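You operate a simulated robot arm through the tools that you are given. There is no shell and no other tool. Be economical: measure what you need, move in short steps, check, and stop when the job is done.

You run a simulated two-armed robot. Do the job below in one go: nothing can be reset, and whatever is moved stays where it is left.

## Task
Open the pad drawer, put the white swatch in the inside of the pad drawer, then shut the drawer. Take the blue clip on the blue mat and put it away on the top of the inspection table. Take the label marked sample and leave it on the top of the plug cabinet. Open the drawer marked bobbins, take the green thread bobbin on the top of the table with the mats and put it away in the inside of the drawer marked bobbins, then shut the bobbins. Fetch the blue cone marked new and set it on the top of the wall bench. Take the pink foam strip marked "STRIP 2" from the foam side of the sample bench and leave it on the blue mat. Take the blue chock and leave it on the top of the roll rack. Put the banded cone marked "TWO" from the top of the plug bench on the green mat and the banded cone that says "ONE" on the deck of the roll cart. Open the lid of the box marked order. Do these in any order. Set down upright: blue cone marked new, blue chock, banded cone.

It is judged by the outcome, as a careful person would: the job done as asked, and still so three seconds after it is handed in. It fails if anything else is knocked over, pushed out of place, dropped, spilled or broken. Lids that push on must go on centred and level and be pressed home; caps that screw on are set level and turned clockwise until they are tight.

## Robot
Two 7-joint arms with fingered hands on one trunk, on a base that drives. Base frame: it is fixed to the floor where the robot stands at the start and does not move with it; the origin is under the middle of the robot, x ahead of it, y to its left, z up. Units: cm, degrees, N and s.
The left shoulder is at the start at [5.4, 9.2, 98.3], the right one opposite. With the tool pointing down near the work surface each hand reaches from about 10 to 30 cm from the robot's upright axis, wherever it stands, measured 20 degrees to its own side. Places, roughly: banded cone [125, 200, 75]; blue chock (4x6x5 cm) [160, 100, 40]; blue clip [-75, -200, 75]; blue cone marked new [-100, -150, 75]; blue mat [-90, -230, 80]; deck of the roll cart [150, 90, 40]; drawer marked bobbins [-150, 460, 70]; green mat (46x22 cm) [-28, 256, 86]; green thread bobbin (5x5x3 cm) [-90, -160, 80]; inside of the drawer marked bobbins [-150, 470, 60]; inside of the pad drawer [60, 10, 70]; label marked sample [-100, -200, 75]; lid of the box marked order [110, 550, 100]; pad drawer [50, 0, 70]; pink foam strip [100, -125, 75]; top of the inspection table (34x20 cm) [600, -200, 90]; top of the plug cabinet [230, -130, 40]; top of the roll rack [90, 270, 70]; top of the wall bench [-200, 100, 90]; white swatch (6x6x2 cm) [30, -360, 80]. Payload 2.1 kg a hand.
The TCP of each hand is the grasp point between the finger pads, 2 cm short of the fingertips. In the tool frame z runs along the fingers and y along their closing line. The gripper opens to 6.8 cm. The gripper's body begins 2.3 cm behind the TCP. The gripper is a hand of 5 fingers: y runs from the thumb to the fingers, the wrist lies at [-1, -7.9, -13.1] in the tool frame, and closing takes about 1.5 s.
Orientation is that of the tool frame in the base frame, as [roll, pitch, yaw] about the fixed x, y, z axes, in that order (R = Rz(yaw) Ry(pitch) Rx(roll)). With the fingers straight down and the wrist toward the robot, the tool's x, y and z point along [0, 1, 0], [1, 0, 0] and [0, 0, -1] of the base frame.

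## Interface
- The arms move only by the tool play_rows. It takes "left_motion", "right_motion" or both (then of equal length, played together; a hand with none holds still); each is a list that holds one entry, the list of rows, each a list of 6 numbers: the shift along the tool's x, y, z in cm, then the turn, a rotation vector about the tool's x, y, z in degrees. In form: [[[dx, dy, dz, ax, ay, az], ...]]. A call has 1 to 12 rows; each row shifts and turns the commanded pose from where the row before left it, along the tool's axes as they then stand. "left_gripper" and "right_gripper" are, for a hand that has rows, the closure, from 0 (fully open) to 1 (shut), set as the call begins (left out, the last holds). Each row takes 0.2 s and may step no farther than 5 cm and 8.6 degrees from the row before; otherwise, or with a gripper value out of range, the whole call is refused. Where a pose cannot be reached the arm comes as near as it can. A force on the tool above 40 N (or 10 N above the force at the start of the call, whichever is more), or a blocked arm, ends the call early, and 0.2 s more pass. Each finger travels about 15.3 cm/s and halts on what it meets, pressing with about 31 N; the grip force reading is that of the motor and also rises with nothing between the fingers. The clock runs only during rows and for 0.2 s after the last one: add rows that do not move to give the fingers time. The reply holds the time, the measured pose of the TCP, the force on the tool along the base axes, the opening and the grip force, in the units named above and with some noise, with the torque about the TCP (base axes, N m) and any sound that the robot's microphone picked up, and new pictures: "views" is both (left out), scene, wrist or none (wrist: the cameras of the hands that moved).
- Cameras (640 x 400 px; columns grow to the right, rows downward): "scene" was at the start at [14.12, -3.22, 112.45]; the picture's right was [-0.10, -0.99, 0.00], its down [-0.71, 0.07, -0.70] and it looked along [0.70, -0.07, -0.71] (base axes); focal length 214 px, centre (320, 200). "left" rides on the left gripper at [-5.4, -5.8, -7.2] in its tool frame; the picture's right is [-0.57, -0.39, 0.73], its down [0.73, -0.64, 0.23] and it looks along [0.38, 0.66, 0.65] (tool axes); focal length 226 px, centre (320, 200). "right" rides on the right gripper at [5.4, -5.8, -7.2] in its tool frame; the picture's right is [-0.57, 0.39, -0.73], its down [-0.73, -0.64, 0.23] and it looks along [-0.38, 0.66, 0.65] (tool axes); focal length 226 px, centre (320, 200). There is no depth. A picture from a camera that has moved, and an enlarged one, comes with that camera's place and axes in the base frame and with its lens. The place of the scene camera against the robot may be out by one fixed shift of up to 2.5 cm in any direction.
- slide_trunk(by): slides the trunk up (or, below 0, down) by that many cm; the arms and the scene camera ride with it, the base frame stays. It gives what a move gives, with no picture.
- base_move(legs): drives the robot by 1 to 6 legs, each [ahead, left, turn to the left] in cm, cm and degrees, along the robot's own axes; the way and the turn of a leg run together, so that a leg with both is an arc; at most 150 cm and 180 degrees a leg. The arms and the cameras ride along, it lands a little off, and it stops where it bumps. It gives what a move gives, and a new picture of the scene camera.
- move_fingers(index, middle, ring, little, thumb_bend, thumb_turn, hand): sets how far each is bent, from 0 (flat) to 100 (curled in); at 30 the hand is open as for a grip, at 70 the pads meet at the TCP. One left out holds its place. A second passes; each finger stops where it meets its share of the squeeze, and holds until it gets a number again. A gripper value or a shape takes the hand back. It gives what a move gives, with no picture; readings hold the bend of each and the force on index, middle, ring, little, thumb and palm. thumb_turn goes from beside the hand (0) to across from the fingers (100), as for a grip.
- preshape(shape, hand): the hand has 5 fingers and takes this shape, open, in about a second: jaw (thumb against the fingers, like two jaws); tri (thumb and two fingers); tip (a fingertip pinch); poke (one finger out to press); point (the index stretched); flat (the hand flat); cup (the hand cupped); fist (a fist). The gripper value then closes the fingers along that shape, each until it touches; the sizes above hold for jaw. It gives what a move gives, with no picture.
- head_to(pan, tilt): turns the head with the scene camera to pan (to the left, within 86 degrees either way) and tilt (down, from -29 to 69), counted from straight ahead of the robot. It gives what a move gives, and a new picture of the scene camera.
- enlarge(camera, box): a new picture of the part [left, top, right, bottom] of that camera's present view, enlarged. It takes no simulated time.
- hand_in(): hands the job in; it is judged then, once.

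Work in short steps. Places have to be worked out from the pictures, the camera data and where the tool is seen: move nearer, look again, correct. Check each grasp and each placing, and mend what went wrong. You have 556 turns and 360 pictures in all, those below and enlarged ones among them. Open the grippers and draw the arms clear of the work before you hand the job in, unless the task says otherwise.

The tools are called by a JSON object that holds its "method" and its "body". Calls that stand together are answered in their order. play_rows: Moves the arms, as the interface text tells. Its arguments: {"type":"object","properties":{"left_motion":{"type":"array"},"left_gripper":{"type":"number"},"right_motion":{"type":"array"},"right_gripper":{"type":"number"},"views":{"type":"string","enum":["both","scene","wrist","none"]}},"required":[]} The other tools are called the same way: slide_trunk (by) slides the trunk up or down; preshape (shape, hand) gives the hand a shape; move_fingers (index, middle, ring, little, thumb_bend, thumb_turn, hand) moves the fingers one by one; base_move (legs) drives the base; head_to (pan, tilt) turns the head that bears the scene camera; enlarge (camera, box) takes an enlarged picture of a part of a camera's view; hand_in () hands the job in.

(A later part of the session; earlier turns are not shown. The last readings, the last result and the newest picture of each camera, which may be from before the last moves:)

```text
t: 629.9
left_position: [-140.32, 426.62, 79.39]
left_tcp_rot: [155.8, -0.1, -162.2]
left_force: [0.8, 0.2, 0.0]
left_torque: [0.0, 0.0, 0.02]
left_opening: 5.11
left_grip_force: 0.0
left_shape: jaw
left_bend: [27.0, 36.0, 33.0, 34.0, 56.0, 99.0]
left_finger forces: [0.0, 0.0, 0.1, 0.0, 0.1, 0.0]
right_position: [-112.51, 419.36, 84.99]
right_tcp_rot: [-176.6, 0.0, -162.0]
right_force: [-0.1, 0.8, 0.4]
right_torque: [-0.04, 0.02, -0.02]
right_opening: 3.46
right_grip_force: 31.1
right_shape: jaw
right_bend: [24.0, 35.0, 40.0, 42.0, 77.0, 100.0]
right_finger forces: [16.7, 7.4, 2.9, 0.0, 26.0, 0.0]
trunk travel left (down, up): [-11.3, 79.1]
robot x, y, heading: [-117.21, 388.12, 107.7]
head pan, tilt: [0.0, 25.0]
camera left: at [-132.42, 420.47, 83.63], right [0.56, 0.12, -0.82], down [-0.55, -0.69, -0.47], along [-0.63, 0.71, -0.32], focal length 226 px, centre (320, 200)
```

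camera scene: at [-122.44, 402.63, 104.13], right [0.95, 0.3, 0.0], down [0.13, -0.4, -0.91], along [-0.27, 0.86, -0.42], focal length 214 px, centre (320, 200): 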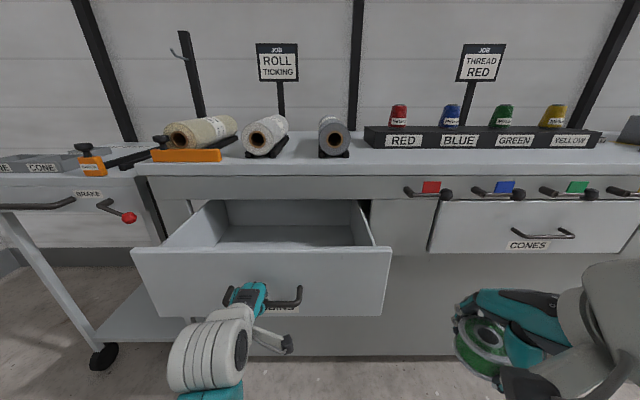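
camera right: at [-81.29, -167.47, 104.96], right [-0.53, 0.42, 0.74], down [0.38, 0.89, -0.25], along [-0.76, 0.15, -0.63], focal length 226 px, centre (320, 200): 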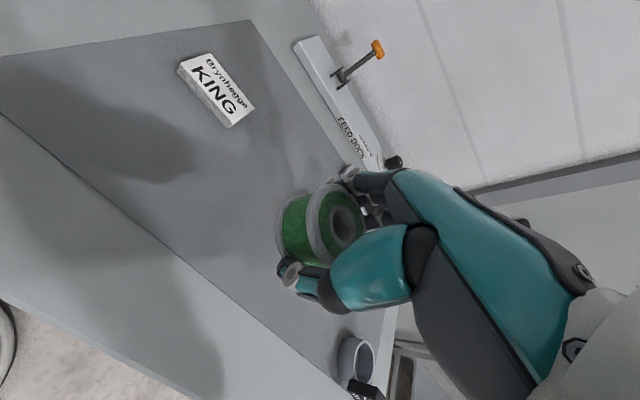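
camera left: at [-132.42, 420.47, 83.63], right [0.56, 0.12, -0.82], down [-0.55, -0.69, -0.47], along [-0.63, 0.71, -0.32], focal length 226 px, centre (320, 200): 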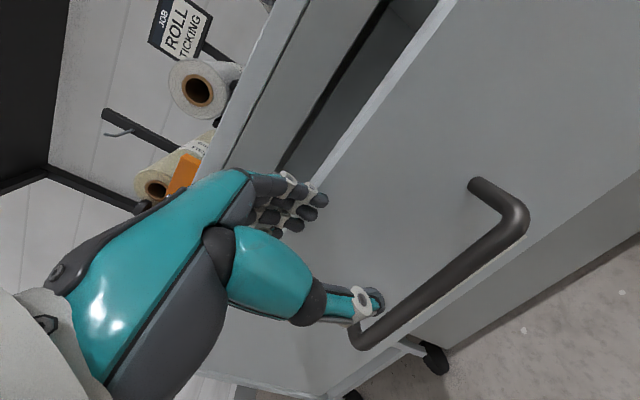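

Back off, raise the trunk, and reposition so the right hand is over the open drawer.

{"method": "base_move", "body": {"legs": [[-12, 0, 0]]}}

{"method": "slide_trunk", "body": {"by": 18}}

{"method": "play_rows", "body": {"left_motion": [[[0, -1, -2, 8, 0, 0], [0, -1, -2, 8, 0, 0], [0, -1, -2, 8, 0, 0]]], "views": "none"}}

{"method": "base_move", "body": {"legs": [[0, 23, 0], [20, 0, 0]]}}

{"method": "head_to", "body": {"pan": -8, "tilt": 52}}

```text
t: 631.1
left_position: [-136.67, 415.26, 79.39]
left_tcp_rot: [155.9, 0.0, -162.0]
left_force: [-0.3, 0.3, -0.4]
left_torque: [-0.01, -0.01, 0.01]
left_opening: 5.08
left_grip_force: 0.0
left_shape: jaw
left_bend: [27.0, 36.0, 33.0, 34.0, 56.0, 99.0]
left_finger forces: [0.0, 0.0, 0.1, 0.0, 0.0, 0.0]
right_position: [-108.89, 407.96, 84.94]
right_tcp_rot: [-176.6, 0.0, -162.0]
right_force: [0.3, -0.2, -0.1]
right_torque: [0.02, 0.02, 0.01]
right_opening: 3.45
right_grip_force: 31.0
right_shape: jaw
right_bend: [24.0, 35.0, 40.0, 42.0, 77.0, 100.0]
right_finger forces: [16.7, 7.3, 2.7, 0.0, 26.1, 0.0]
trunk travel left (down, up): [-11.3, 79.1]
robot x, y, heading: [-114.07, 377.06, 107.7]
head pan, tilt: [0.0, 25.0]
camera scene: at [-118.77, 391.15, 104.14], right [0.95, 0.3, 0.0], down [0.13, -0.4, -0.91], along [-0.27, 0.86, -0.42], focal length 214 px, centre (320, 200)
```

scene: 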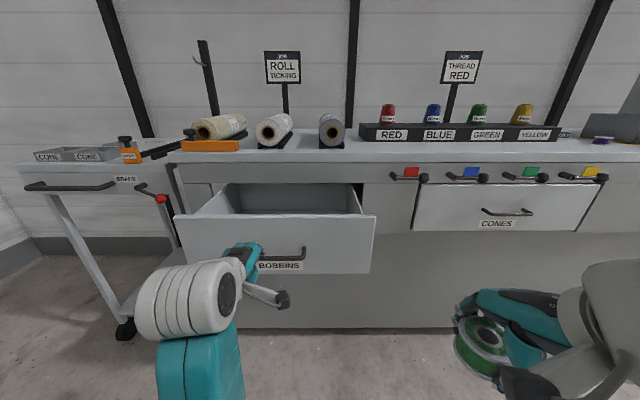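

```text
t: 633.1
left_position: [-136.56, 415.09, 97.4]
left_tcp_rot: [156.0, 0.0, -162.0]
left_force: [0.1, -0.7, 0.3]
left_torque: [0.01, 0.01, -0.01]
left_opening: 5.08
left_grip_force: 0.0
left_shape: jaw
left_bend: [27.0, 36.0, 33.0, 34.0, 56.0, 99.0]
left_finger forces: [0.0, 0.0, 0.0, 0.0, 0.0, 0.0]
right_position: [-108.97, 407.93, 103.02]
right_tcp_rot: [-176.5, 0.0, -162.0]
right_force: [-0.5, 0.0, -0.6]
right_torque: [-0.03, -0.01, -0.01]
right_opening: 3.46
right_grip_force: 30.5
right_shape: jaw
right_bend: [24.0, 35.0, 40.0, 42.0, 77.0, 100.0]
right_finger forces: [16.7, 7.4, 2.7, 0.1, 26.1, 0.0]
trunk travel left (down, up): [-29.3, 61.1]
robot x, y, heading: [-113.96, 376.88, 107.6]
head pan, tilt: [0.0, 25.0]
```

```text
t: 633.9
left_position: [-136.52, 414.05, 100.91]
left_tcp_rot: [180.0, -0.2, -162.0]
left_force: [-0.1, 0.2, -0.6]
left_torque: [0.02, 0.0, 0.0]
left_opening: 5.12
left_grip_force: 0.0
left_shape: jaw
left_bend: [27.0, 36.0, 33.0, 34.0, 56.0, 99.0]
left_finger forces: [0.0, 0.1, 0.1, 0.1, 0.1, 0.0]
left hand out of reach, approached as far as the arm can: row 3
right_position: [-108.79, 407.88, 103.03]
right_tcp_rot: [-176.7, -0.1, -162.1]
right_force: [-0.1, 0.1, 0.0]
right_torque: [0.01, 0.01, -0.02]
right_opening: 3.46
right_grip_force: 31.5
right_shape: jaw
right_bend: [24.0, 35.0, 40.0, 42.0, 77.0, 100.0]
right_finger forces: [16.7, 7.4, 2.8, 0.0, 26.0, 0.0]
trunk travel left (down, up): [-29.3, 61.1]
robot x, y, heading: [-114.16, 377.14, 107.7]
head pan, tilt: [0.0, 25.0]
```

```text
t: 636.8
left_position: [-165.37, 426.1, 100.87]
left_tcp_rot: [179.9, -0.1, -161.6]
left_force: [-0.7, 0.5, -0.1]
left_torque: [-0.02, 0.02, 0.01]
left_opening: 5.13
left_grip_force: 0.0
left_shape: jaw
left_bend: [27.0, 36.0, 33.0, 34.0, 56.0, 99.0]
left_finger forces: [0.0, 0.0, 0.1, 0.0, 0.0, 0.1]
right_position: [-137.5, 420.25, 103.0]
right_tcp_rot: [-176.7, 0.1, -161.6]
right_force: [0.0, -0.1, -0.7]
right_torque: [0.03, -0.02, 0.01]
right_opening: 3.48
right_grip_force: 31.0
right_shape: jaw
right_bend: [24.0, 35.0, 40.0, 42.0, 77.0, 100.0]
right_finger forces: [16.7, 7.3, 2.8, 0.0, 26.0, 0.1]
trunk travel left (down, up): [-29.3, 61.1]
robot x, y, heading: [-142.17, 389.06, 107.9]
head pan, tilt: [0.0, 25.0]
camera scene: at [-146.11, 399.73, 122.44], right [0.95, 0.31, 0.0], down [0.13, -0.4, -0.91], along [-0.28, 0.86, -0.42], focal length 214 px, centre (320, 200)
```

scene: 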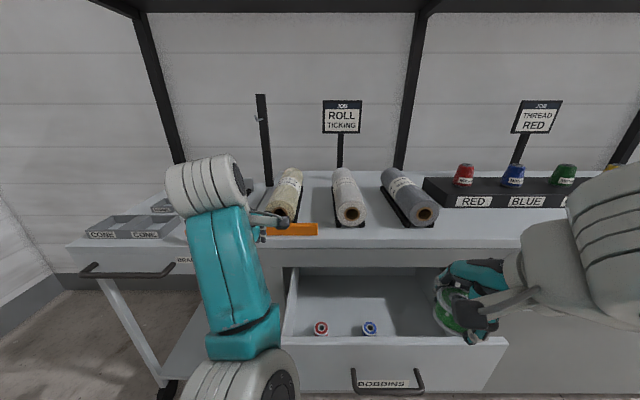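

```text
t: 637.8
left_position: [-165.24, 426.16, 100.89]
left_tcp_rot: [179.9, 0.1, -161.6]
left_force: [0.0, 0.8, -0.2]
left_torque: [0.0, -0.01, -0.04]
left_opening: 5.09
left_grip_force: 0.1
left_shape: jaw
left_bend: [27.0, 36.0, 33.0, 34.0, 56.0, 99.0]
left_finger forces: [0.1, 0.0, 0.0, 0.0, 0.0, 0.0]
right_position: [-137.5, 420.2, 102.94]
right_tcp_rot: [-176.7, 0.0, -161.6]
right_force: [0.5, 0.0, -0.1]
right_torque: [-0.04, 0.02, 0.0]
right_opening: 3.45
right_grip_force: 31.3
right_shape: jaw
right_bend: [24.0, 35.0, 40.0, 42.0, 77.0, 100.0]
right_finger forces: [16.8, 7.2, 2.7, 0.0, 26.1, 0.0]
trunk travel left (down, up): [-29.3, 61.1]
robot x, y, heading: [-142.3, 388.99, 108.0]
head pan, tilt: [-8.0, 52.0]
camera scene: at [-144.58, 398.37, 118.44], right [0.98, 0.17, 0.0], down [0.14, -0.78, -0.62], along [-0.11, 0.61, -0.79], focal length 214 px, centre (320, 200)
```

scene: 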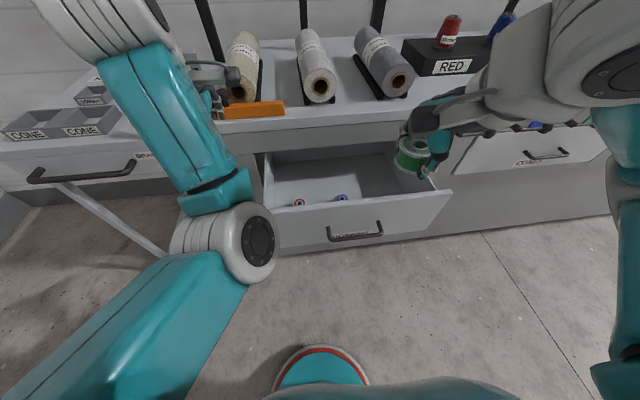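

Red and blue bobbins lie at the front left; I'll put the green one right and deeper, ≈(-136.8,445.8). Move base and reach.

{"method": "base_move", "body": {"legs": [[0, -6, -0.5], [13, 0, 0]]}}

{"method": "play_rows", "body": {"right_motion": [[[-0.8, 3.3, 0, 0, 0, 0], [-0.8, 3.3, 0, 0, 0, 0], [-0.8, 3.3, 1, 0, 0, 0]]], "views": "both"}}

```text
t: 639.6
left_position: [-163.25, 440.53, 100.88]
left_tcp_rot: [179.9, 0.0, -162.0]
left_force: [-0.5, 0.4, -0.1]
left_torque: [0.02, 0.02, 0.02]
left_opening: 5.13
left_grip_force: 0.0
left_shape: jaw
left_bend: [27.0, 36.0, 33.0, 34.0, 56.0, 99.0]
left_finger forces: [0.0, 0.1, 0.0, 0.1, 0.1, 0.1]
right_position: [-135.43, 434.17, 102.98]
right_tcp_rot: [-176.6, 0.0, -162.0]
right_force: [-0.8, -0.1, -0.8]
right_torque: [-0.02, 0.01, -0.02]
right_opening: 3.47
right_grip_force: 31.2
right_shape: jaw
right_bend: [24.0, 35.0, 40.0, 42.0, 77.0, 100.0]
right_finger forces: [16.7, 7.3, 2.8, 0.1, 26.0, 0.1]
trunk travel left (down, up): [-29.3, 61.1]
robot x, y, heading: [-140.55, 403.1, 107.6]
head pan, tilt: [-8.0, 52.0]
camera scene: at [-142.71, 412.56, 118.43], right [0.99, 0.17, 0.0], down [0.13, -0.78, -0.62], along [-0.1, 0.61, -0.79], focal length 214 px, centre (320, 200)
```

scene: 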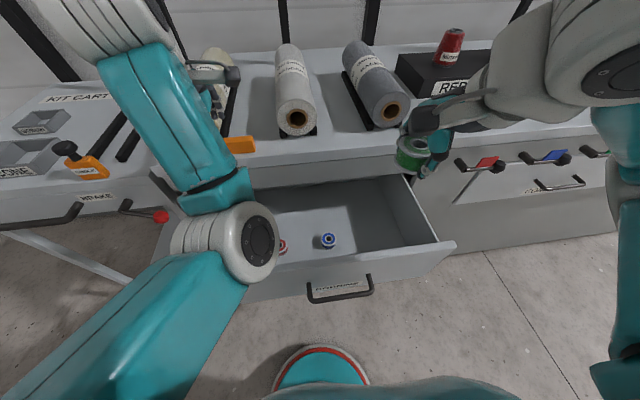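

```text
t: 640.4
left_position: [-163.22, 440.43, 100.94]
left_tcp_rot: [179.9, 0.0, -162.0]
left_force: [1.4, 0.1, 0.1]
left_torque: [0.0, -0.01, -0.02]
left_opening: 5.09
left_grip_force: 0.2
left_shape: jaw
left_bend: [27.0, 36.0, 33.0, 34.0, 56.0, 99.0]
left_finger forces: [0.1, 0.0, 0.0, 0.0, 0.0, 0.0]
right_position: [-136.37, 444.63, 101.42]
right_tcp_rot: [-176.7, 0.0, -162.0]
right_force: [0.3, -0.1, 0.3]
right_torque: [-0.04, 0.01, 0.04]
right_opening: 3.42
right_grip_force: 30.7
right_shape: jaw
right_bend: [24.0, 35.0, 40.0, 42.0, 77.0, 100.0]
right_finger forces: [16.8, 7.1, 2.6, 0.1, 25.9, 0.1]
trunk travel left (down, up): [-29.3, 61.1]
robot x, y, heading: [-140.12, 403.18, 107.8]
head pan, tilt: [-8.0, 52.0]
camera scene: at [-142.72, 412.57, 118.43], right [0.99, 0.17, 0.0], down [0.13, -0.78, -0.62], along [-0.1, 0.61, -0.79], focal length 214 px, centre (320, 200)
camera right: at [-139.78, 437.67, 108.79], right [0.41, 0.58, 0.7], down [0.9, -0.39, -0.19], along [0.17, 0.71, -0.68], focal length 226 px, centre (320, 200)
```

scene: 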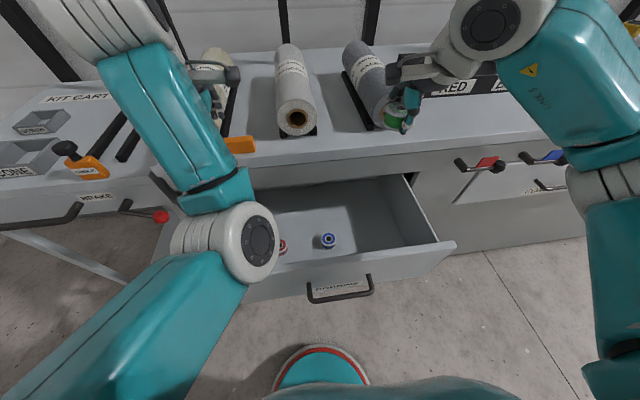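
right: 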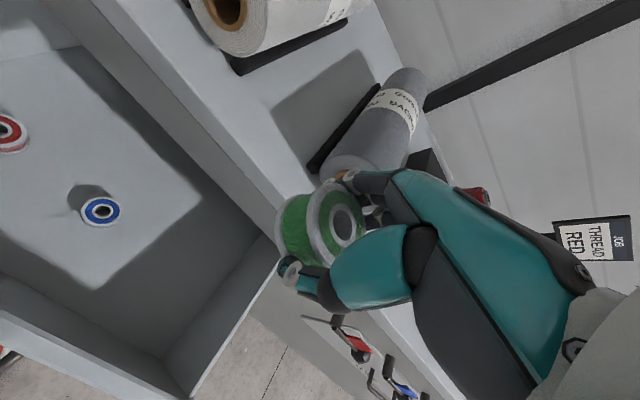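

Position is right (9 cm from the blue bobbin). Pull the left hand back for safety, lower the trunk 12, then lower the right hand.

{"method": "play_rows", "body": {"left_motion": [[[0, -2.5, 0, 0, 0, 0], [0, -2.5, 0, 0, 0, 0], [0, -2.5, 0, 0, 0, 0]]], "right_motion": [[[0, -0.7, 0, 0, 0, 0], [0, 0, 0, 0, 0, 0], [0, 0, 0, 0, 0, 0]]], "views": "none"}}

{"method": "slide_trunk", "body": {"by": -12}}

{"method": "play_rows", "body": {"right_motion": [[[0, 0, 3, 0, 0, 0], [0, 0, 3, 0, 0, 0], [0, 0, 3, 0, 0, 0]]], "views": "both"}}

```text
t: 641.2
left_position: [-163.04, 438.72, 97.61]
left_tcp_rot: [179.9, -0.1, -162.0]
left_force: [-0.4, 0.9, 0.6]
left_torque: [0.01, 0.0, 0.04]
left_opening: 5.07
left_grip_force: 0.1
left_shape: jaw
left_bend: [27.0, 36.0, 33.0, 34.0, 56.0, 99.0]
left_finger forces: [0.1, 0.0, 0.1, 0.1, 0.0, 0.0]
left hand out of reach, approached as far as the arm can: row 1, 2, 3
right_position: [-136.09, 443.77, 101.4]
right_tcp_rot: [-176.5, 0.0, -162.0]
right_force: [0.5, 0.4, 0.0]
right_torque: [0.01, 0.01, 0.01]
right_opening: 3.43
right_grip_force: 31.1
right_shape: jaw
right_bend: [24.0, 35.0, 40.0, 42.0, 77.0, 100.0]
right_finger forces: [16.9, 7.2, 2.6, 0.0, 25.9, 0.0]
trunk travel left (down, up): [-29.3, 61.1]
robot x, y, heading: [-140.65, 403.24, 107.7]
head pan, tilt: [-8.0, 52.0]
```

```text
t: 642.7
left_position: [-163.3, 439.59, 82.79]
left_tcp_rot: [-176.0, -0.1, -162.1]
left_force: [-0.5, -0.8, -0.3]
left_torque: [0.0, -0.01, -0.01]
left_opening: 5.08
left_grip_force: 0.1
left_shape: jaw
left_bend: [27.0, 36.0, 33.0, 34.0, 56.0, 99.0]
left_finger forces: [0.0, 0.0, 0.1, 0.1, 0.1, 0.0]
right_position: [-135.99, 443.71, 89.41]
right_tcp_rot: [-176.6, -0.2, -162.1]
right_force: [-0.3, 0.2, 0.0]
right_torque: [0.02, 0.01, -0.03]
right_opening: 3.47
right_grip_force: 31.2
right_shape: jaw
right_bend: [24.0, 35.0, 40.0, 42.0, 77.0, 100.0]
right_finger forces: [16.9, 7.2, 2.6, 0.0, 25.9, 0.0]
trunk travel left (down, up): [-17.3, 73.1]
robot x, y, heading: [-140.58, 403.62, 107.7]
head pan, tilt: [-8.0, 52.0]
```

```text
t: 643.5
left_position: [-163.33, 439.52, 82.72]
left_tcp_rot: [-176.0, -0.1, -162.0]
left_force: [-0.2, -0.9, -0.3]
left_torque: [0.01, 0.01, -0.02]
left_opening: 5.08
left_grip_force: 0.1
left_shape: jaw
left_bend: [27.0, 36.0, 33.0, 34.0, 56.0, 99.0]
left_finger forces: [0.0, 0.0, 0.0, 0.1, 0.1, 0.1]
right_position: [-135.69, 443.3, 80.43]
right_tcp_rot: [-176.7, 0.0, -162.0]
right_force: [0.2, -0.4, -0.5]
right_torque: [-0.01, -0.01, 0.0]
right_opening: 3.44
right_grip_force: 31.3
right_shape: jaw
right_bend: [24.0, 35.0, 40.0, 42.0, 77.0, 100.0]
right_finger forces: [17.1, 7.3, 2.6, 0.0, 25.8, 0.1]
trunk travel left (down, up): [-17.3, 73.1]
robot x, y, heading: [-140.6, 403.28, 107.4]
head pan, tilt: [-8.0, 52.0]
camera scene: at [-143.42, 414.78, 106.26], right [0.99, 0.17, 0.0], down [0.13, -0.78, -0.62], along [-0.1, 0.61, -0.79], focal length 214 px, centre (320, 200)
camera right: at [-139.23, 436.43, 87.9], right [0.41, 0.58, 0.7], down [0.9, -0.39, -0.19], along [0.17, 0.71, -0.68], focal length 226 px, centre (320, 200)
```

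scene: 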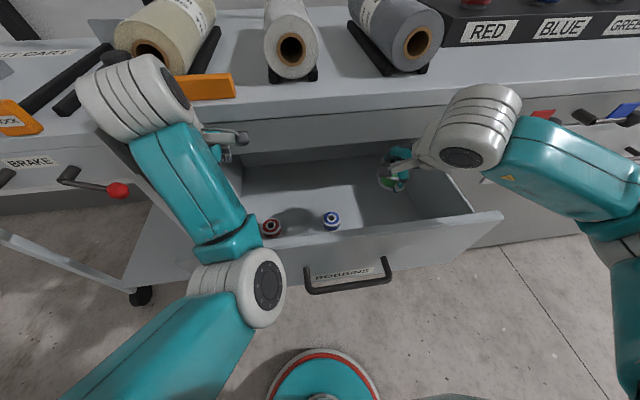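
right: 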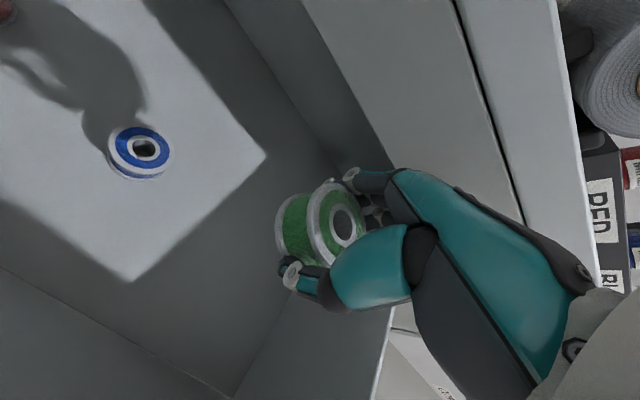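

Continue lowering toward the drawer floor.

{"method": "play_rows", "body": {"right_motion": [[[0, 0, 3, 0, 0, 0], [0, 0, 3, 0, 0, 0], [0, 0, 2, 0, 0, 0], [0, 0, 0.8, 0, 0, 0], [0, 0, 0.7, 0, 0, 0], [0, 0, 0.7, 0, 0, 0]]], "views": "both"}}

```text
t: 644.9
left_position: [-163.31, 439.09, 83.13]
left_tcp_rot: [-176.2, 0.0, -162.0]
left_force: [0.6, 0.2, -0.9]
left_torque: [-0.02, -0.03, 0.0]
left_opening: 5.09
left_grip_force: 0.1
left_shape: jaw
left_bend: [27.0, 36.0, 33.0, 34.0, 56.0, 99.0]
left_finger forces: [0.0, 0.0, 0.0, 0.0, 0.0, 0.0]
right_position: [-135.83, 443.04, 71.32]
right_tcp_rot: [-178.3, -0.2, -162.2]
right_force: [0.8, -0.3, -0.1]
right_torque: [0.0, -0.02, 0.02]
right_opening: 3.43
right_grip_force: 31.2
right_shape: jaw
right_bend: [24.0, 35.0, 40.0, 42.0, 78.0, 100.0]
right_finger forces: [17.2, 7.3, 2.5, 0.0, 25.7, 0.0]
trunk travel left (down, up): [-17.3, 73.1]
robot x, y, heading: [-139.89, 403.45, 107.7]
head pan, tilt: [-8.0, 52.0]
camera scene: at [-143.4, 414.24, 106.52], right [0.99, 0.17, 0.0], down [0.13, -0.77, -0.62], along [-0.1, 0.61, -0.79], focal length 214 px, centre (320, 200)
camera right: at [-139.26, 435.8, 78.58], right [0.42, 0.56, 0.71], down [0.9, -0.39, -0.21], along [0.16, 0.73, -0.67], focal length 226 px, centre (320, 200)
```

scene: 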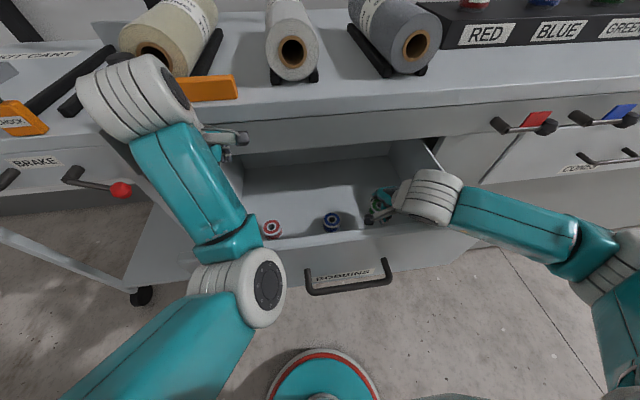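
right: 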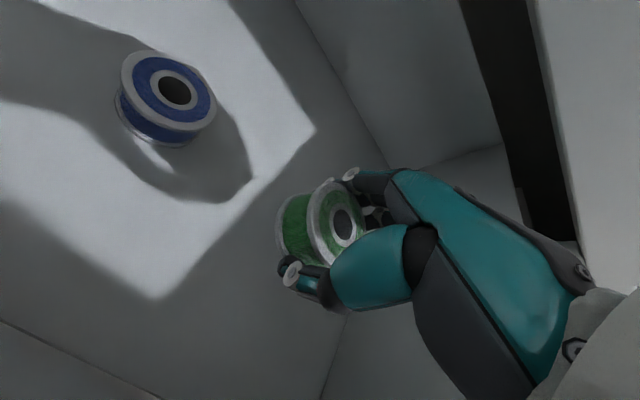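

The forearm touches the drawer front. Raise the trunk 5 and lower the hand with the arm.

{"method": "slide_trunk", "body": {"by": 5}}

{"method": "play_rows", "body": {"right_motion": [[[0, 0, 2.5, 0, 0, 0], [0, 0, 2.5, 0, 0, 0], [0, 0, 1, 0, 0, 0], [0, 0, 0.7, 0, 0, 0], [0, 0, 0.7, 0, 0, 0]]], "views": "wrist"}}

```text
t: 645.8
left_position: [-163.16, 439.58, 87.85]
left_tcp_rot: [-176.1, -0.2, -161.9]
left_force: [0.9, -1.1, 0.3]
left_torque: [0.02, -0.01, 0.0]
left_opening: 5.09
left_grip_force: 0.1
left_shape: jaw
left_bend: [27.0, 36.0, 33.0, 34.0, 56.0, 99.0]
left_finger forces: [0.1, 0.8, 0.0, 0.1, 0.0, 0.0]
right_position: [-135.7, 442.64, 75.09]
right_tcp_rot: [-176.5, 0.0, -162.1]
right_force: [0.0, -0.2, -0.9]
right_torque: [-0.01, -0.01, -0.04]
right_opening: 3.43
right_grip_force: 31.2
right_shape: jaw
right_bend: [24.0, 35.0, 40.0, 42.0, 78.0, 100.0]
right_finger forces: [17.0, 7.2, 2.5, 0.0, 25.8, 0.0]
trunk travel left (down, up): [-22.3, 68.1]
robot x, y, heading: [-140.63, 403.09, 107.4]
head pan, tilt: [-8.0, 52.0]
```

```text
t: 647.0
left_position: [-163.18, 439.29, 88.28]
left_tcp_rot: [-176.3, 0.0, -162.1]
left_force: [0.4, 0.0, -0.1]
left_torque: [0.06, 0.0, 0.0]
left_opening: 5.09
left_grip_force: 0.0
left_shape: jaw
left_bend: [27.0, 36.0, 33.0, 34.0, 56.0, 99.0]
left_finger forces: [0.1, 0.1, 0.1, 0.0, 0.0, 0.1]
right_position: [-135.56, 442.33, 68.68]
right_tcp_rot: [-177.5, 0.0, -162.2]
right_force: [-0.9, 0.0, -0.6]
right_torque: [0.02, 0.02, 0.04]
right_opening: 3.43
right_grip_force: 31.5
right_shape: jaw
right_bend: [24.0, 35.0, 40.0, 42.0, 78.0, 100.0]
right_finger forces: [17.1, 7.3, 2.5, 0.1, 25.8, 0.0]
trunk travel left (down, up): [-22.3, 68.1]
robot x, y, heading: [-140.46, 402.87, 107.5]
head pan, tilt: [-8.0, 52.0]
camera right: at [-138.99, 435.27, 75.99], right [0.41, 0.57, 0.71], down [0.9, -0.39, -0.2], along [0.16, 0.72, -0.67], focal length 226 px, centre (320, 200)
```

right: 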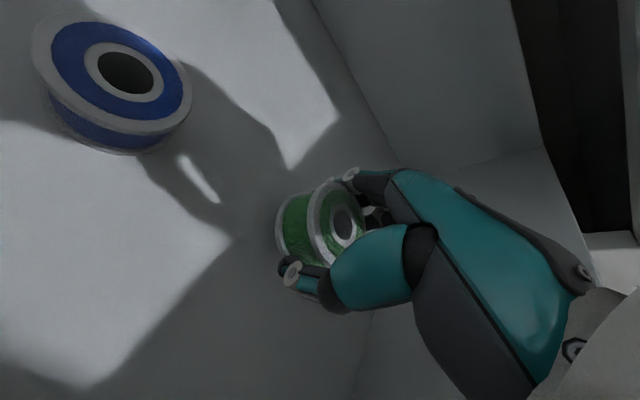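

Close to the floor. One more increment: trunk +3, hand down.

{"method": "slide_trunk", "body": {"by": 3}}

{"method": "play_rows", "body": {"right_motion": [[[0, 0, 2.5, 0, 0, 0], [0, 0, 0.8, 0, 0, 0], [0, 0, 0.6, 0, 0, 0], [0, 0, 0.6, 0, 0, 0], [0, 0, 0.6, 0, 0, 0]]], "views": "wrist"}}

```text
t: 647.8
left_position: [-163.32, 439.55, 90.84]
left_tcp_rot: [-176.0, 0.0, -162.0]
left_force: [-0.2, 0.6, 0.2]
left_torque: [-0.03, 0.03, 0.0]
left_opening: 5.1
left_grip_force: 0.0
left_shape: jaw
left_bend: [27.0, 36.0, 33.0, 34.0, 56.0, 99.0]
left_finger forces: [0.0, 0.1, 0.0, 0.0, 0.1, 0.0]
right_position: [-135.54, 442.15, 70.8]
right_tcp_rot: [-176.5, 0.0, -161.9]
right_force: [-0.5, -0.1, -0.5]
right_torque: [0.03, 0.0, 0.0]
right_opening: 3.45
right_grip_force: 31.0
right_shape: jaw
right_bend: [24.0, 35.0, 40.0, 42.0, 78.0, 100.0]
right_finger forces: [17.2, 7.4, 2.5, 0.0, 25.7, 0.0]
trunk travel left (down, up): [-25.3, 65.1]
robot x, y, heading: [-140.4, 402.8, 107.3]
head pan, tilt: [-8.0, 52.0]
```

```text
t: 649.0
left_position: [-162.6, 438.91, 91.7]
left_tcp_rot: [-177.2, 0.7, -163.1]
left_force: [1.0, 0.4, -0.1]
left_torque: [-0.07, -0.02, 0.03]
left_opening: 5.08
left_grip_force: 0.1
left_shape: jaw
left_bend: [27.0, 36.0, 33.0, 34.0, 56.0, 99.0]
left_finger forces: [0.0, 0.0, 0.1, 0.1, 0.1, 0.1]
right_position: [-134.97, 442.15, 67.96]
right_tcp_rot: [-179.3, 0.0, -163.0]
right_force: [-0.4, 0.1, -1.1]
right_torque: [-0.01, 0.01, 0.02]
right_opening: 3.46
right_grip_force: 31.1
right_shape: jaw
right_bend: [73.0, 35.0, 40.0, 42.0, 78.0, 100.0]
right_finger forces: [17.2, 7.5, 2.6, 0.0, 25.7, 0.1]
trunk travel left (down, up): [-25.3, 65.1]
robot x, y, heading: [-139.73, 404.22, 106.5]
head pan, tilt: [-8.0, 52.0]
camera right: at [-138.57, 434.86, 75.15], right [0.43, 0.54, 0.72], down [0.89, -0.4, -0.22], along [0.17, 0.74, -0.65], focal length 226 px, centre (320, 200)
```

right: 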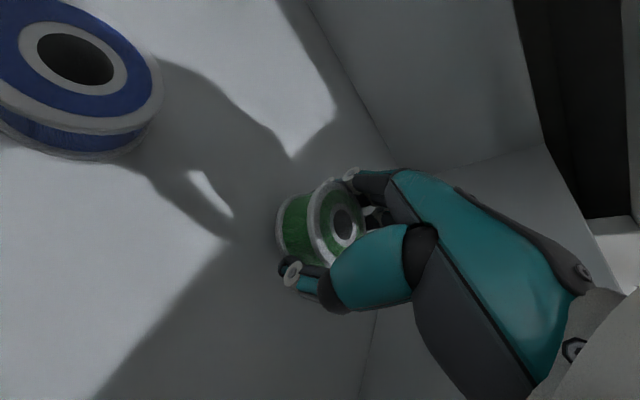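

The drawer floor is deeper (z≈60) and my forearm rests on the front panel (top z≈78). I raise the trunk 8, back the base 4 with the arm extending, and tilt the hand back to keep the wrist high.

{"method": "slide_trunk", "body": {"by": 9}}

{"method": "base_move", "body": {"legs": [[-4, 0, 0]]}}

{"method": "play_rows", "body": {"right_motion": [[[0, 2, 0, 0, 0, 0], [0, 2, 0, 0, 0, 0], [0, 0, 0, 7, 0, 0], [0, 0, 0, 7, 0, 0], [0, 0, 0, 7, 0, 0]]], "views": "both"}}

```text
t: 650.2
left_position: [-163.19, 439.57, 99.87]
left_tcp_rot: [-176.1, -0.1, -162.1]
left_force: [0.1, -1.1, 0.3]
left_torque: [-0.01, -0.01, -0.01]
left_opening: 5.09
left_grip_force: 0.0
left_shape: jaw
left_bend: [27.0, 36.0, 33.0, 34.0, 56.0, 99.0]
left_finger forces: [0.0, 0.0, 0.0, 0.0, 0.0, 0.0]
right_position: [-135.48, 441.98, 74.71]
right_tcp_rot: [-176.5, 0.1, -161.9]
right_force: [0.7, 0.2, -0.3]
right_torque: [-0.01, -0.02, -0.01]
right_opening: 3.46
right_grip_force: 30.9
right_shape: jaw
right_bend: [73.0, 35.0, 40.0, 42.0, 78.0, 100.0]
right_finger forces: [17.1, 7.4, 2.6, 0.0, 25.8, 0.0]
trunk travel left (down, up): [-34.3, 56.1]
robot x, y, heading: [-140.61, 403.54, 107.5]
head pan, tilt: [-8.0, 52.0]
```

```text
t: 651.1
left_position: [-162.04, 435.7, 99.75]
left_tcp_rot: [-176.0, -0.1, -162.0]
left_force: [-0.2, 0.3, -0.2]
left_torque: [-0.02, 0.0, 0.0]
left_opening: 5.1
left_grip_force: 0.1
left_shape: jaw
left_bend: [27.0, 36.0, 33.0, 34.0, 56.0, 99.0]
left_finger forces: [0.0, 0.0, 0.1, 0.0, 0.0, 0.0]
right_position: [-134.37, 438.03, 74.74]
right_tcp_rot: [-176.7, -0.1, -161.9]
right_force: [-0.1, 0.3, 0.1]
right_torque: [0.01, 0.0, -0.01]
right_opening: 3.47
right_grip_force: 31.1
right_shape: jaw
right_bend: [73.0, 35.0, 40.0, 42.0, 78.0, 100.0]
right_finger forces: [17.0, 7.4, 2.6, 0.1, 25.7, 0.1]
trunk travel left (down, up): [-34.3, 56.1]
robot x, y, heading: [-139.31, 399.28, 107.6]
head pan, tilt: [-8.0, 52.0]
camera scene: at [-141.26, 407.97, 123.47], right [0.99, 0.17, 0.0], down [0.13, -0.78, -0.62], along [-0.1, 0.61, -0.79], focal length 214 px, centre (320, 200)
```

scene: 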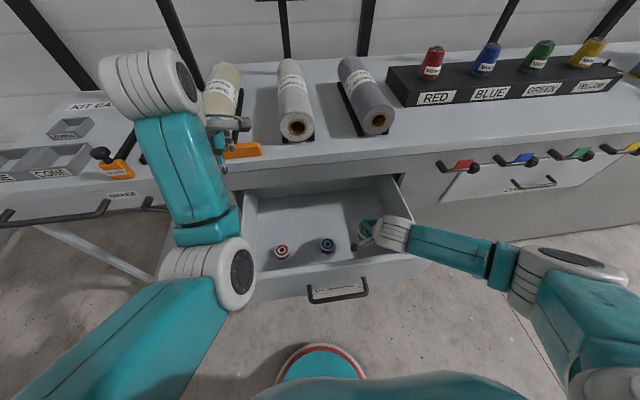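

```text
t: 652.3
left_position: [-162.12, 435.68, 99.87]
left_tcp_rot: [-176.0, 0.0, -162.1]
left_force: [0.8, -0.3, -0.6]
left_torque: [-0.01, -0.01, 0.03]
left_opening: 5.12
left_grip_force: 0.0
left_shape: jaw
left_bend: [27.0, 36.0, 33.0, 34.0, 56.0, 99.0]
left_finger forces: [0.0, 0.0, 0.0, 0.0, 0.0, 0.1]
right_position: [-135.42, 441.84, 74.52]
right_tcp_rot: [-155.6, 0.0, -162.0]
right_force: [-0.3, -0.3, 0.1]
right_torque: [0.01, 0.01, 0.01]
right_opening: 3.42
right_grip_force: 31.2
right_shape: jaw
right_bend: [73.0, 35.0, 40.0, 42.0, 78.0, 100.0]
right_finger forces: [17.2, 7.5, 2.6, 0.0, 25.6, 0.0]
trunk travel left (down, up): [-34.3, 56.1]
robot x, y, heading: [-139.2, 399.56, 107.6]
head pan, tilt: [-8.0, 52.0]
camera scene: at [-141.27, 407.98, 123.47], right [0.99, 0.17, 0.0], down [0.13, -0.78, -0.62], along [-0.1, 0.61, -0.79], focal length 214 px, centre (320, 200)
camera right: at [-139.91, 437.89, 83.49], right [0.34, 0.8, 0.5], down [0.91, -0.42, 0.05], along [0.25, 0.44, -0.86], focal length 226 px, centre (320, 200)
```

scene: 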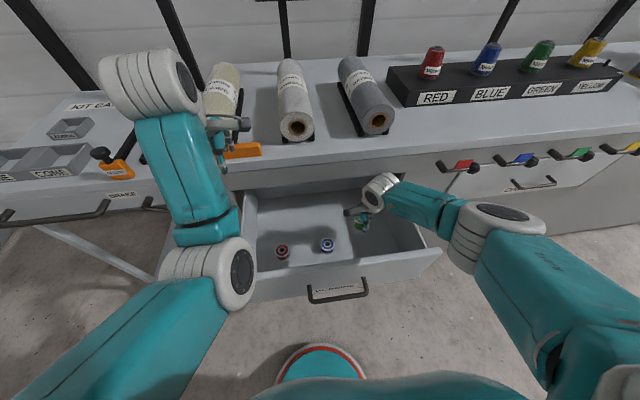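
right: 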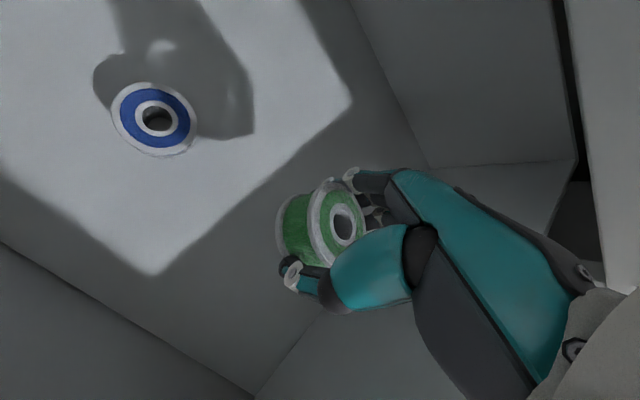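

Now lower vertically with this pose.

{"method": "play_rows", "body": {"right_motion": [[[0, 1.24, 2.73, 0, 0, 0], [0, 1.24, 2.73, 0, 0, 0], [0, 0.83, 1.82, 0, 0, 0], [0, 0.41, 0.91, 0, 0, 0], [0, 0.33, 0.73, 0, 0, 0]]], "views": "both"}}

```text
t: 653.5
left_position: [-162.01, 435.61, 99.88]
left_tcp_rot: [-176.0, -0.1, -162.0]
left_force: [0.5, -1.2, 0.2]
left_torque: [-0.02, -0.02, 0.01]
left_opening: 5.11
left_grip_force: 0.0
left_shape: jaw
left_bend: [27.0, 36.0, 33.0, 34.0, 56.0, 99.0]
left_finger forces: [0.0, 0.0, 0.0, 0.1, 0.0, 0.0]
right_position: [-134.94, 440.56, 67.75]
right_tcp_rot: [-155.7, -0.1, -162.0]
right_force: [-0.6, -0.4, -0.2]
right_torque: [0.01, -0.03, -0.01]
right_opening: 3.44
right_grip_force: 30.2
right_shape: jaw
right_bend: [73.0, 35.0, 40.0, 42.0, 78.0, 100.0]
right_finger forces: [17.1, 7.4, 2.5, 0.0, 25.6, 0.0]
right hand out of reach, approached as far as the arm can: row 2, 3, 4, 5
trunk travel left (down, up): [-34.3, 56.1]
robot x, y, heading: [-139.44, 399.34, 107.4]
head pan, tilt: [-8.0, 52.0]
camera scene: at [-141.27, 407.98, 123.47], right [0.99, 0.17, 0.0], down [0.13, -0.78, -0.62], along [-0.1, 0.61, -0.79], focal length 214 px, centre (320, 200)
camera right: at [-139.4, 436.53, 76.66], right [0.34, 0.8, 0.5], down [0.91, -0.42, 0.05], along [0.25, 0.44, -0.86], focal length 226 px, centre (320, 200)
```

scene: 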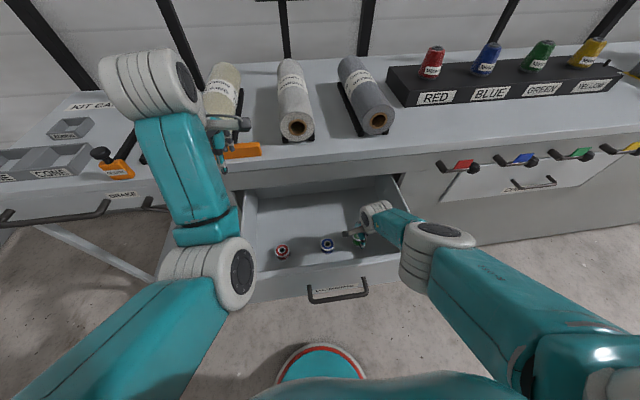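
right: 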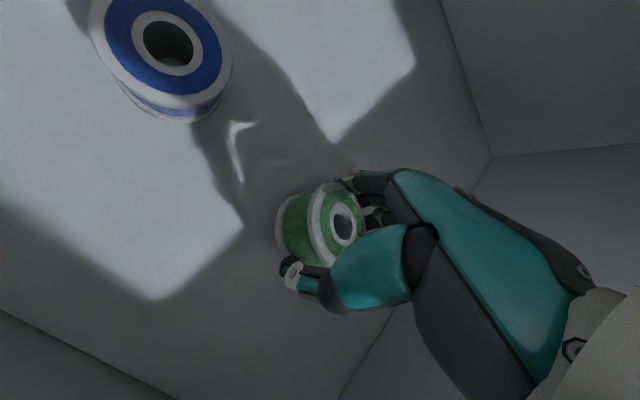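

No panel contact now; the arm is at its reach limit. Lower the trunk 3 cm.

{"method": "slide_trunk", "body": {"by": -3}}

{"method": "play_rows", "body": {"right_motion": [[[0, 0, 0, 0, 0, 0]]], "views": "wrist"}}

```text
t: 653.9
left_position: [-162.19, 435.69, 98.74]
left_tcp_rot: [-176.1, 0.0, -162.0]
left_force: [0.4, 0.0, 0.0]
left_torque: [0.01, -0.01, 0.02]
left_opening: 5.09
left_grip_force: 0.1
left_shape: jaw
left_bend: [27.0, 36.0, 33.0, 34.0, 56.0, 99.0]
left_finger forces: [0.0, 0.0, 0.1, 0.0, 0.0, 0.1]
right_position: [-135.18, 440.9, 67.1]
right_tcp_rot: [-156.4, -0.3, -162.2]
right_force: [1.7, 1.4, 20.9]
right_torque: [0.32, 0.11, -0.07]
right_opening: 3.29
right_grip_force: 30.9
right_shape: jaw
right_bend: [76.0, 39.0, 41.0, 42.0, 78.0, 100.0]
right_finger forces: [32.1, 18.0, 0.8, 0.0, 27.9, 0.0]
trunk travel left (down, up): [-33.3, 57.1]
robot x, y, heading: [-139.39, 399.43, 107.6]
head pan, tilt: [-8.0, 52.0]
stopped: the force on the tool passed its limit at 52 N (the readings are from after the stop); the commanded pose is now the measured one
```

```text
t: 654.3
left_position: [-162.07, 435.59, 98.72]
left_tcp_rot: [-176.1, 0.0, -162.0]
left_force: [0.4, 0.4, 0.4]
left_torque: [0.01, 0.02, -0.04]
left_opening: 5.11
left_grip_force: 0.0
left_shape: jaw
left_bend: [27.0, 36.0, 33.0, 34.0, 56.0, 99.0]
left_finger forces: [0.0, 0.0, 0.1, 0.1, 0.0, 0.0]
right_position: [-134.97, 441.01, 67.17]
right_tcp_rot: [-156.5, -0.2, -162.2]
right_force: [0.3, 3.5, 26.5]
right_torque: [0.5, 0.15, -0.09]
right_opening: 3.3
right_grip_force: 31.1
right_shape: jaw
right_bend: [76.0, 38.0, 41.0, 42.0, 78.0, 100.0]
right_finger forces: [36.7, 19.1, 0.9, 0.0, 27.9, 0.1]
trunk travel left (down, up): [-33.3, 57.1]
robot x, y, heading: [-139.42, 399.1, 107.7]
head pan, tilt: [-8.0, 52.0]
camera right: at [-139.47, 436.85, 75.98], right [0.34, 0.79, 0.51], down [0.91, -0.42, 0.04], along [0.25, 0.45, -0.86], focal length 226 px, centre (320, 200)
```

right: 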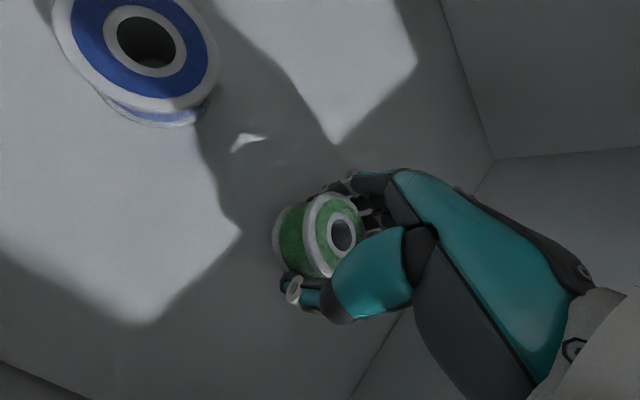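

Floor contact (26 N). Relieve slightly and open the fingers so the bobbin settles.

{"method": "slide_trunk", "body": {"by": 0.5}}

{"method": "play_rows", "body": {"right_motion": [[[0, 0, 0, 0, 0, 0], [0, 0, 0, 0, 0, 0], [0, 0, 0, 0, 0, 0], [0, 0, 0, 0, 0, 0], [0, 0, 0, 0, 0, 0]]], "right_gripper": 0, "views": "wrist"}}

```text
t: 654.9
left_position: [-162.06, 435.77, 99.06]
left_tcp_rot: [-175.8, -0.1, -162.0]
left_force: [-0.9, 0.3, -0.4]
left_torque: [-0.01, 0.02, 0.02]
left_opening: 5.09
left_grip_force: 0.0
left_shape: jaw
left_bend: [27.0, 36.0, 33.0, 34.0, 56.0, 99.0]
left_finger forces: [0.0, 0.1, 0.0, 0.0, 0.0, 0.0]
right_position: [-134.85, 440.94, 67.34]
right_tcp_rot: [-156.1, -0.2, -162.2]
right_force: [-0.4, 0.2, 0.0]
right_torque: [0.03, -0.02, 0.01]
right_opening: 3.44
right_grip_force: 31.0
right_shape: jaw
right_bend: [74.0, 38.0, 40.0, 42.0, 79.0, 100.0]
right_finger forces: [16.0, 6.9, 2.7, 0.1, 24.0, 0.1]
trunk travel left (down, up): [-33.8, 56.6]
robot x, y, heading: [-139.5, 399.3, 107.3]
head pan, tilt: [-8.0, 52.0]
```

```text
t: 656.1
left_position: [-162.15, 435.48, 99.36]
left_tcp_rot: [-176.1, -0.1, -161.9]
left_force: [0.0, 0.4, -1.2]
left_torque: [0.0, -0.01, 0.02]
left_opening: 5.07
left_grip_force: 0.0
left_shape: jaw
left_bend: [27.0, 36.0, 33.0, 34.0, 56.0, 99.0]
left_finger forces: [0.1, 0.1, 0.0, 0.0, 0.0, 0.1]
right_position: [-135.03, 441.02, 67.51]
right_tcp_rot: [-156.3, -0.2, -162.1]
right_force: [0.0, -0.2, 23.0]
right_torque: [0.55, 0.2, -0.01]
right_opening: 6.39
right_grip_force: 0.1
right_shape: jaw
right_bend: [38.0, 32.0, 30.0, 30.0, 30.0, 98.0]
right_finger forces: [13.1, 9.0, 1.2, 0.0, 0.0, 0.0]
trunk travel left (down, up): [-33.8, 56.6]
robot x, y, heading: [-139.39, 399.22, 107.4]
head pan, tilt: [-8.0, 52.0]
camera right: at [-139.48, 436.82, 76.47], right [0.34, 0.79, 0.51], down [0.91, -0.42, 0.04], along [0.25, 0.45, -0.86], focal length 226 px, centre (320, 200)
```

right: 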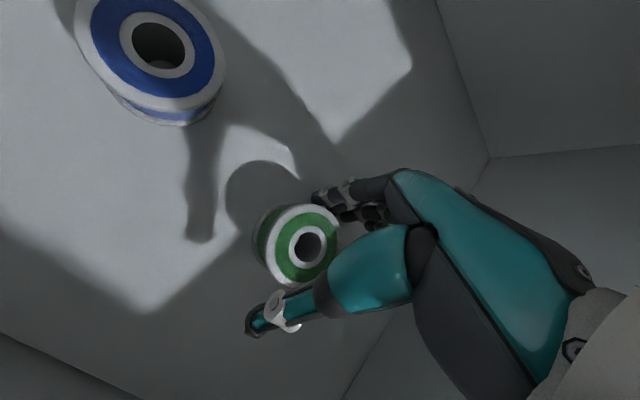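

Bobbin is down and flat. Raise the hand via the trunk and check.

{"method": "slide_trunk", "body": {"by": 14}}

{"method": "play_rows", "body": {"right_motion": [[[0, -1.2, -2.7, -7, 0, 0], [0, -1.0, -2.8, -7, 0, 0], [0, -0.5, -3, -7, 0, 0], [0, 0, -3, 0, 0, 0]]], "views": "both"}}

```text
t: 657.7
left_position: [-162.24, 435.79, 113.13]
left_tcp_rot: [-175.9, -0.2, -162.0]
left_force: [-0.2, -0.5, 0.8]
left_torque: [0.01, -0.01, -0.01]
left_opening: 5.1
left_grip_force: 0.0
left_shape: jaw
left_bend: [27.0, 36.0, 33.0, 34.0, 56.0, 99.0]
left_finger forces: [0.1, 0.0, 0.0, 0.1, 0.0, 0.0]
right_position: [-135.21, 441.68, 83.22]
right_tcp_rot: [-158.6, -0.2, -162.1]
right_force: [0.0, 0.6, 1.1]
right_torque: [0.01, -0.01, 0.02]
right_opening: 6.74
right_grip_force: 0.1
right_shape: jaw
right_bend: [30.0, 30.0, 30.0, 30.0, 30.0, 98.0]
right_finger forces: [0.1, 0.0, 0.0, 0.0, 0.0, 0.0]
trunk travel left (down, up): [-47.8, 42.6]
robot x, y, heading: [-139.05, 399.48, 107.7]
head pan, tilt: [-8.0, 52.0]
```

```text
t: 658.7
left_position: [-162.15, 435.67, 113.23]
left_tcp_rot: [-176.0, -0.2, -162.1]
left_force: [0.5, 1.1, 0.4]
left_torque: [0.0, -0.01, -0.01]
left_opening: 5.09
left_grip_force: 0.1
left_shape: jaw
left_bend: [27.0, 36.0, 33.0, 34.0, 56.0, 99.0]
left_finger forces: [0.0, 0.0, 0.1, 0.0, 0.1, 0.0]
right_position: [-134.89, 441.07, 95.23]
right_tcp_rot: [-179.8, -0.1, -162.2]
right_force: [0.1, 0.6, -0.4]
right_torque: [0.02, -0.01, 0.03]
right_opening: 6.76
right_grip_force: 0.1
right_shape: jaw
right_bend: [30.0, 30.0, 30.0, 30.0, 30.0, 98.0]
right_finger forces: [0.0, 0.0, 0.1, 0.0, 0.0, 0.1]
trunk travel left (down, up): [-47.8, 42.6]
robot x, y, heading: [-139.21, 399.2, 107.5]
head pan, tilt: [-8.0, 52.0]
camera scene: at [-140.8, 406.55, 137.01], right [0.99, 0.17, 0.0], down [0.13, -0.78, -0.62], along [-0.1, 0.61, -0.79], focal length 214 px, centre (320, 200)
camera right: at [-138.32, 433.82, 102.37], right [0.42, 0.54, 0.73], down [0.89, -0.39, -0.23], along [0.15, 0.74, -0.65], focal length 226 px, centre (320, 200)
```

scene: 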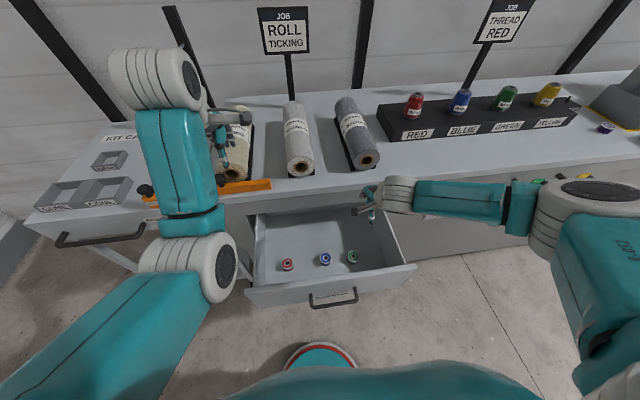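
right: 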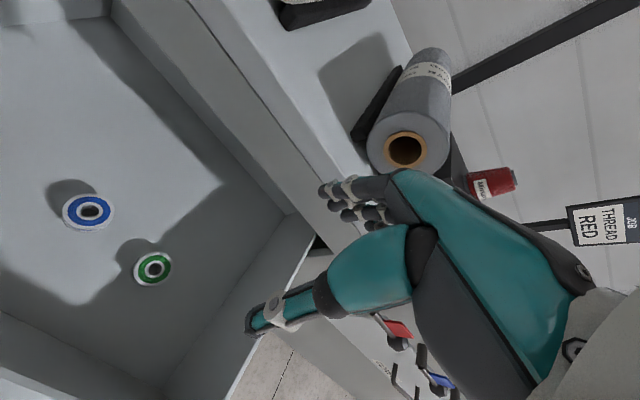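

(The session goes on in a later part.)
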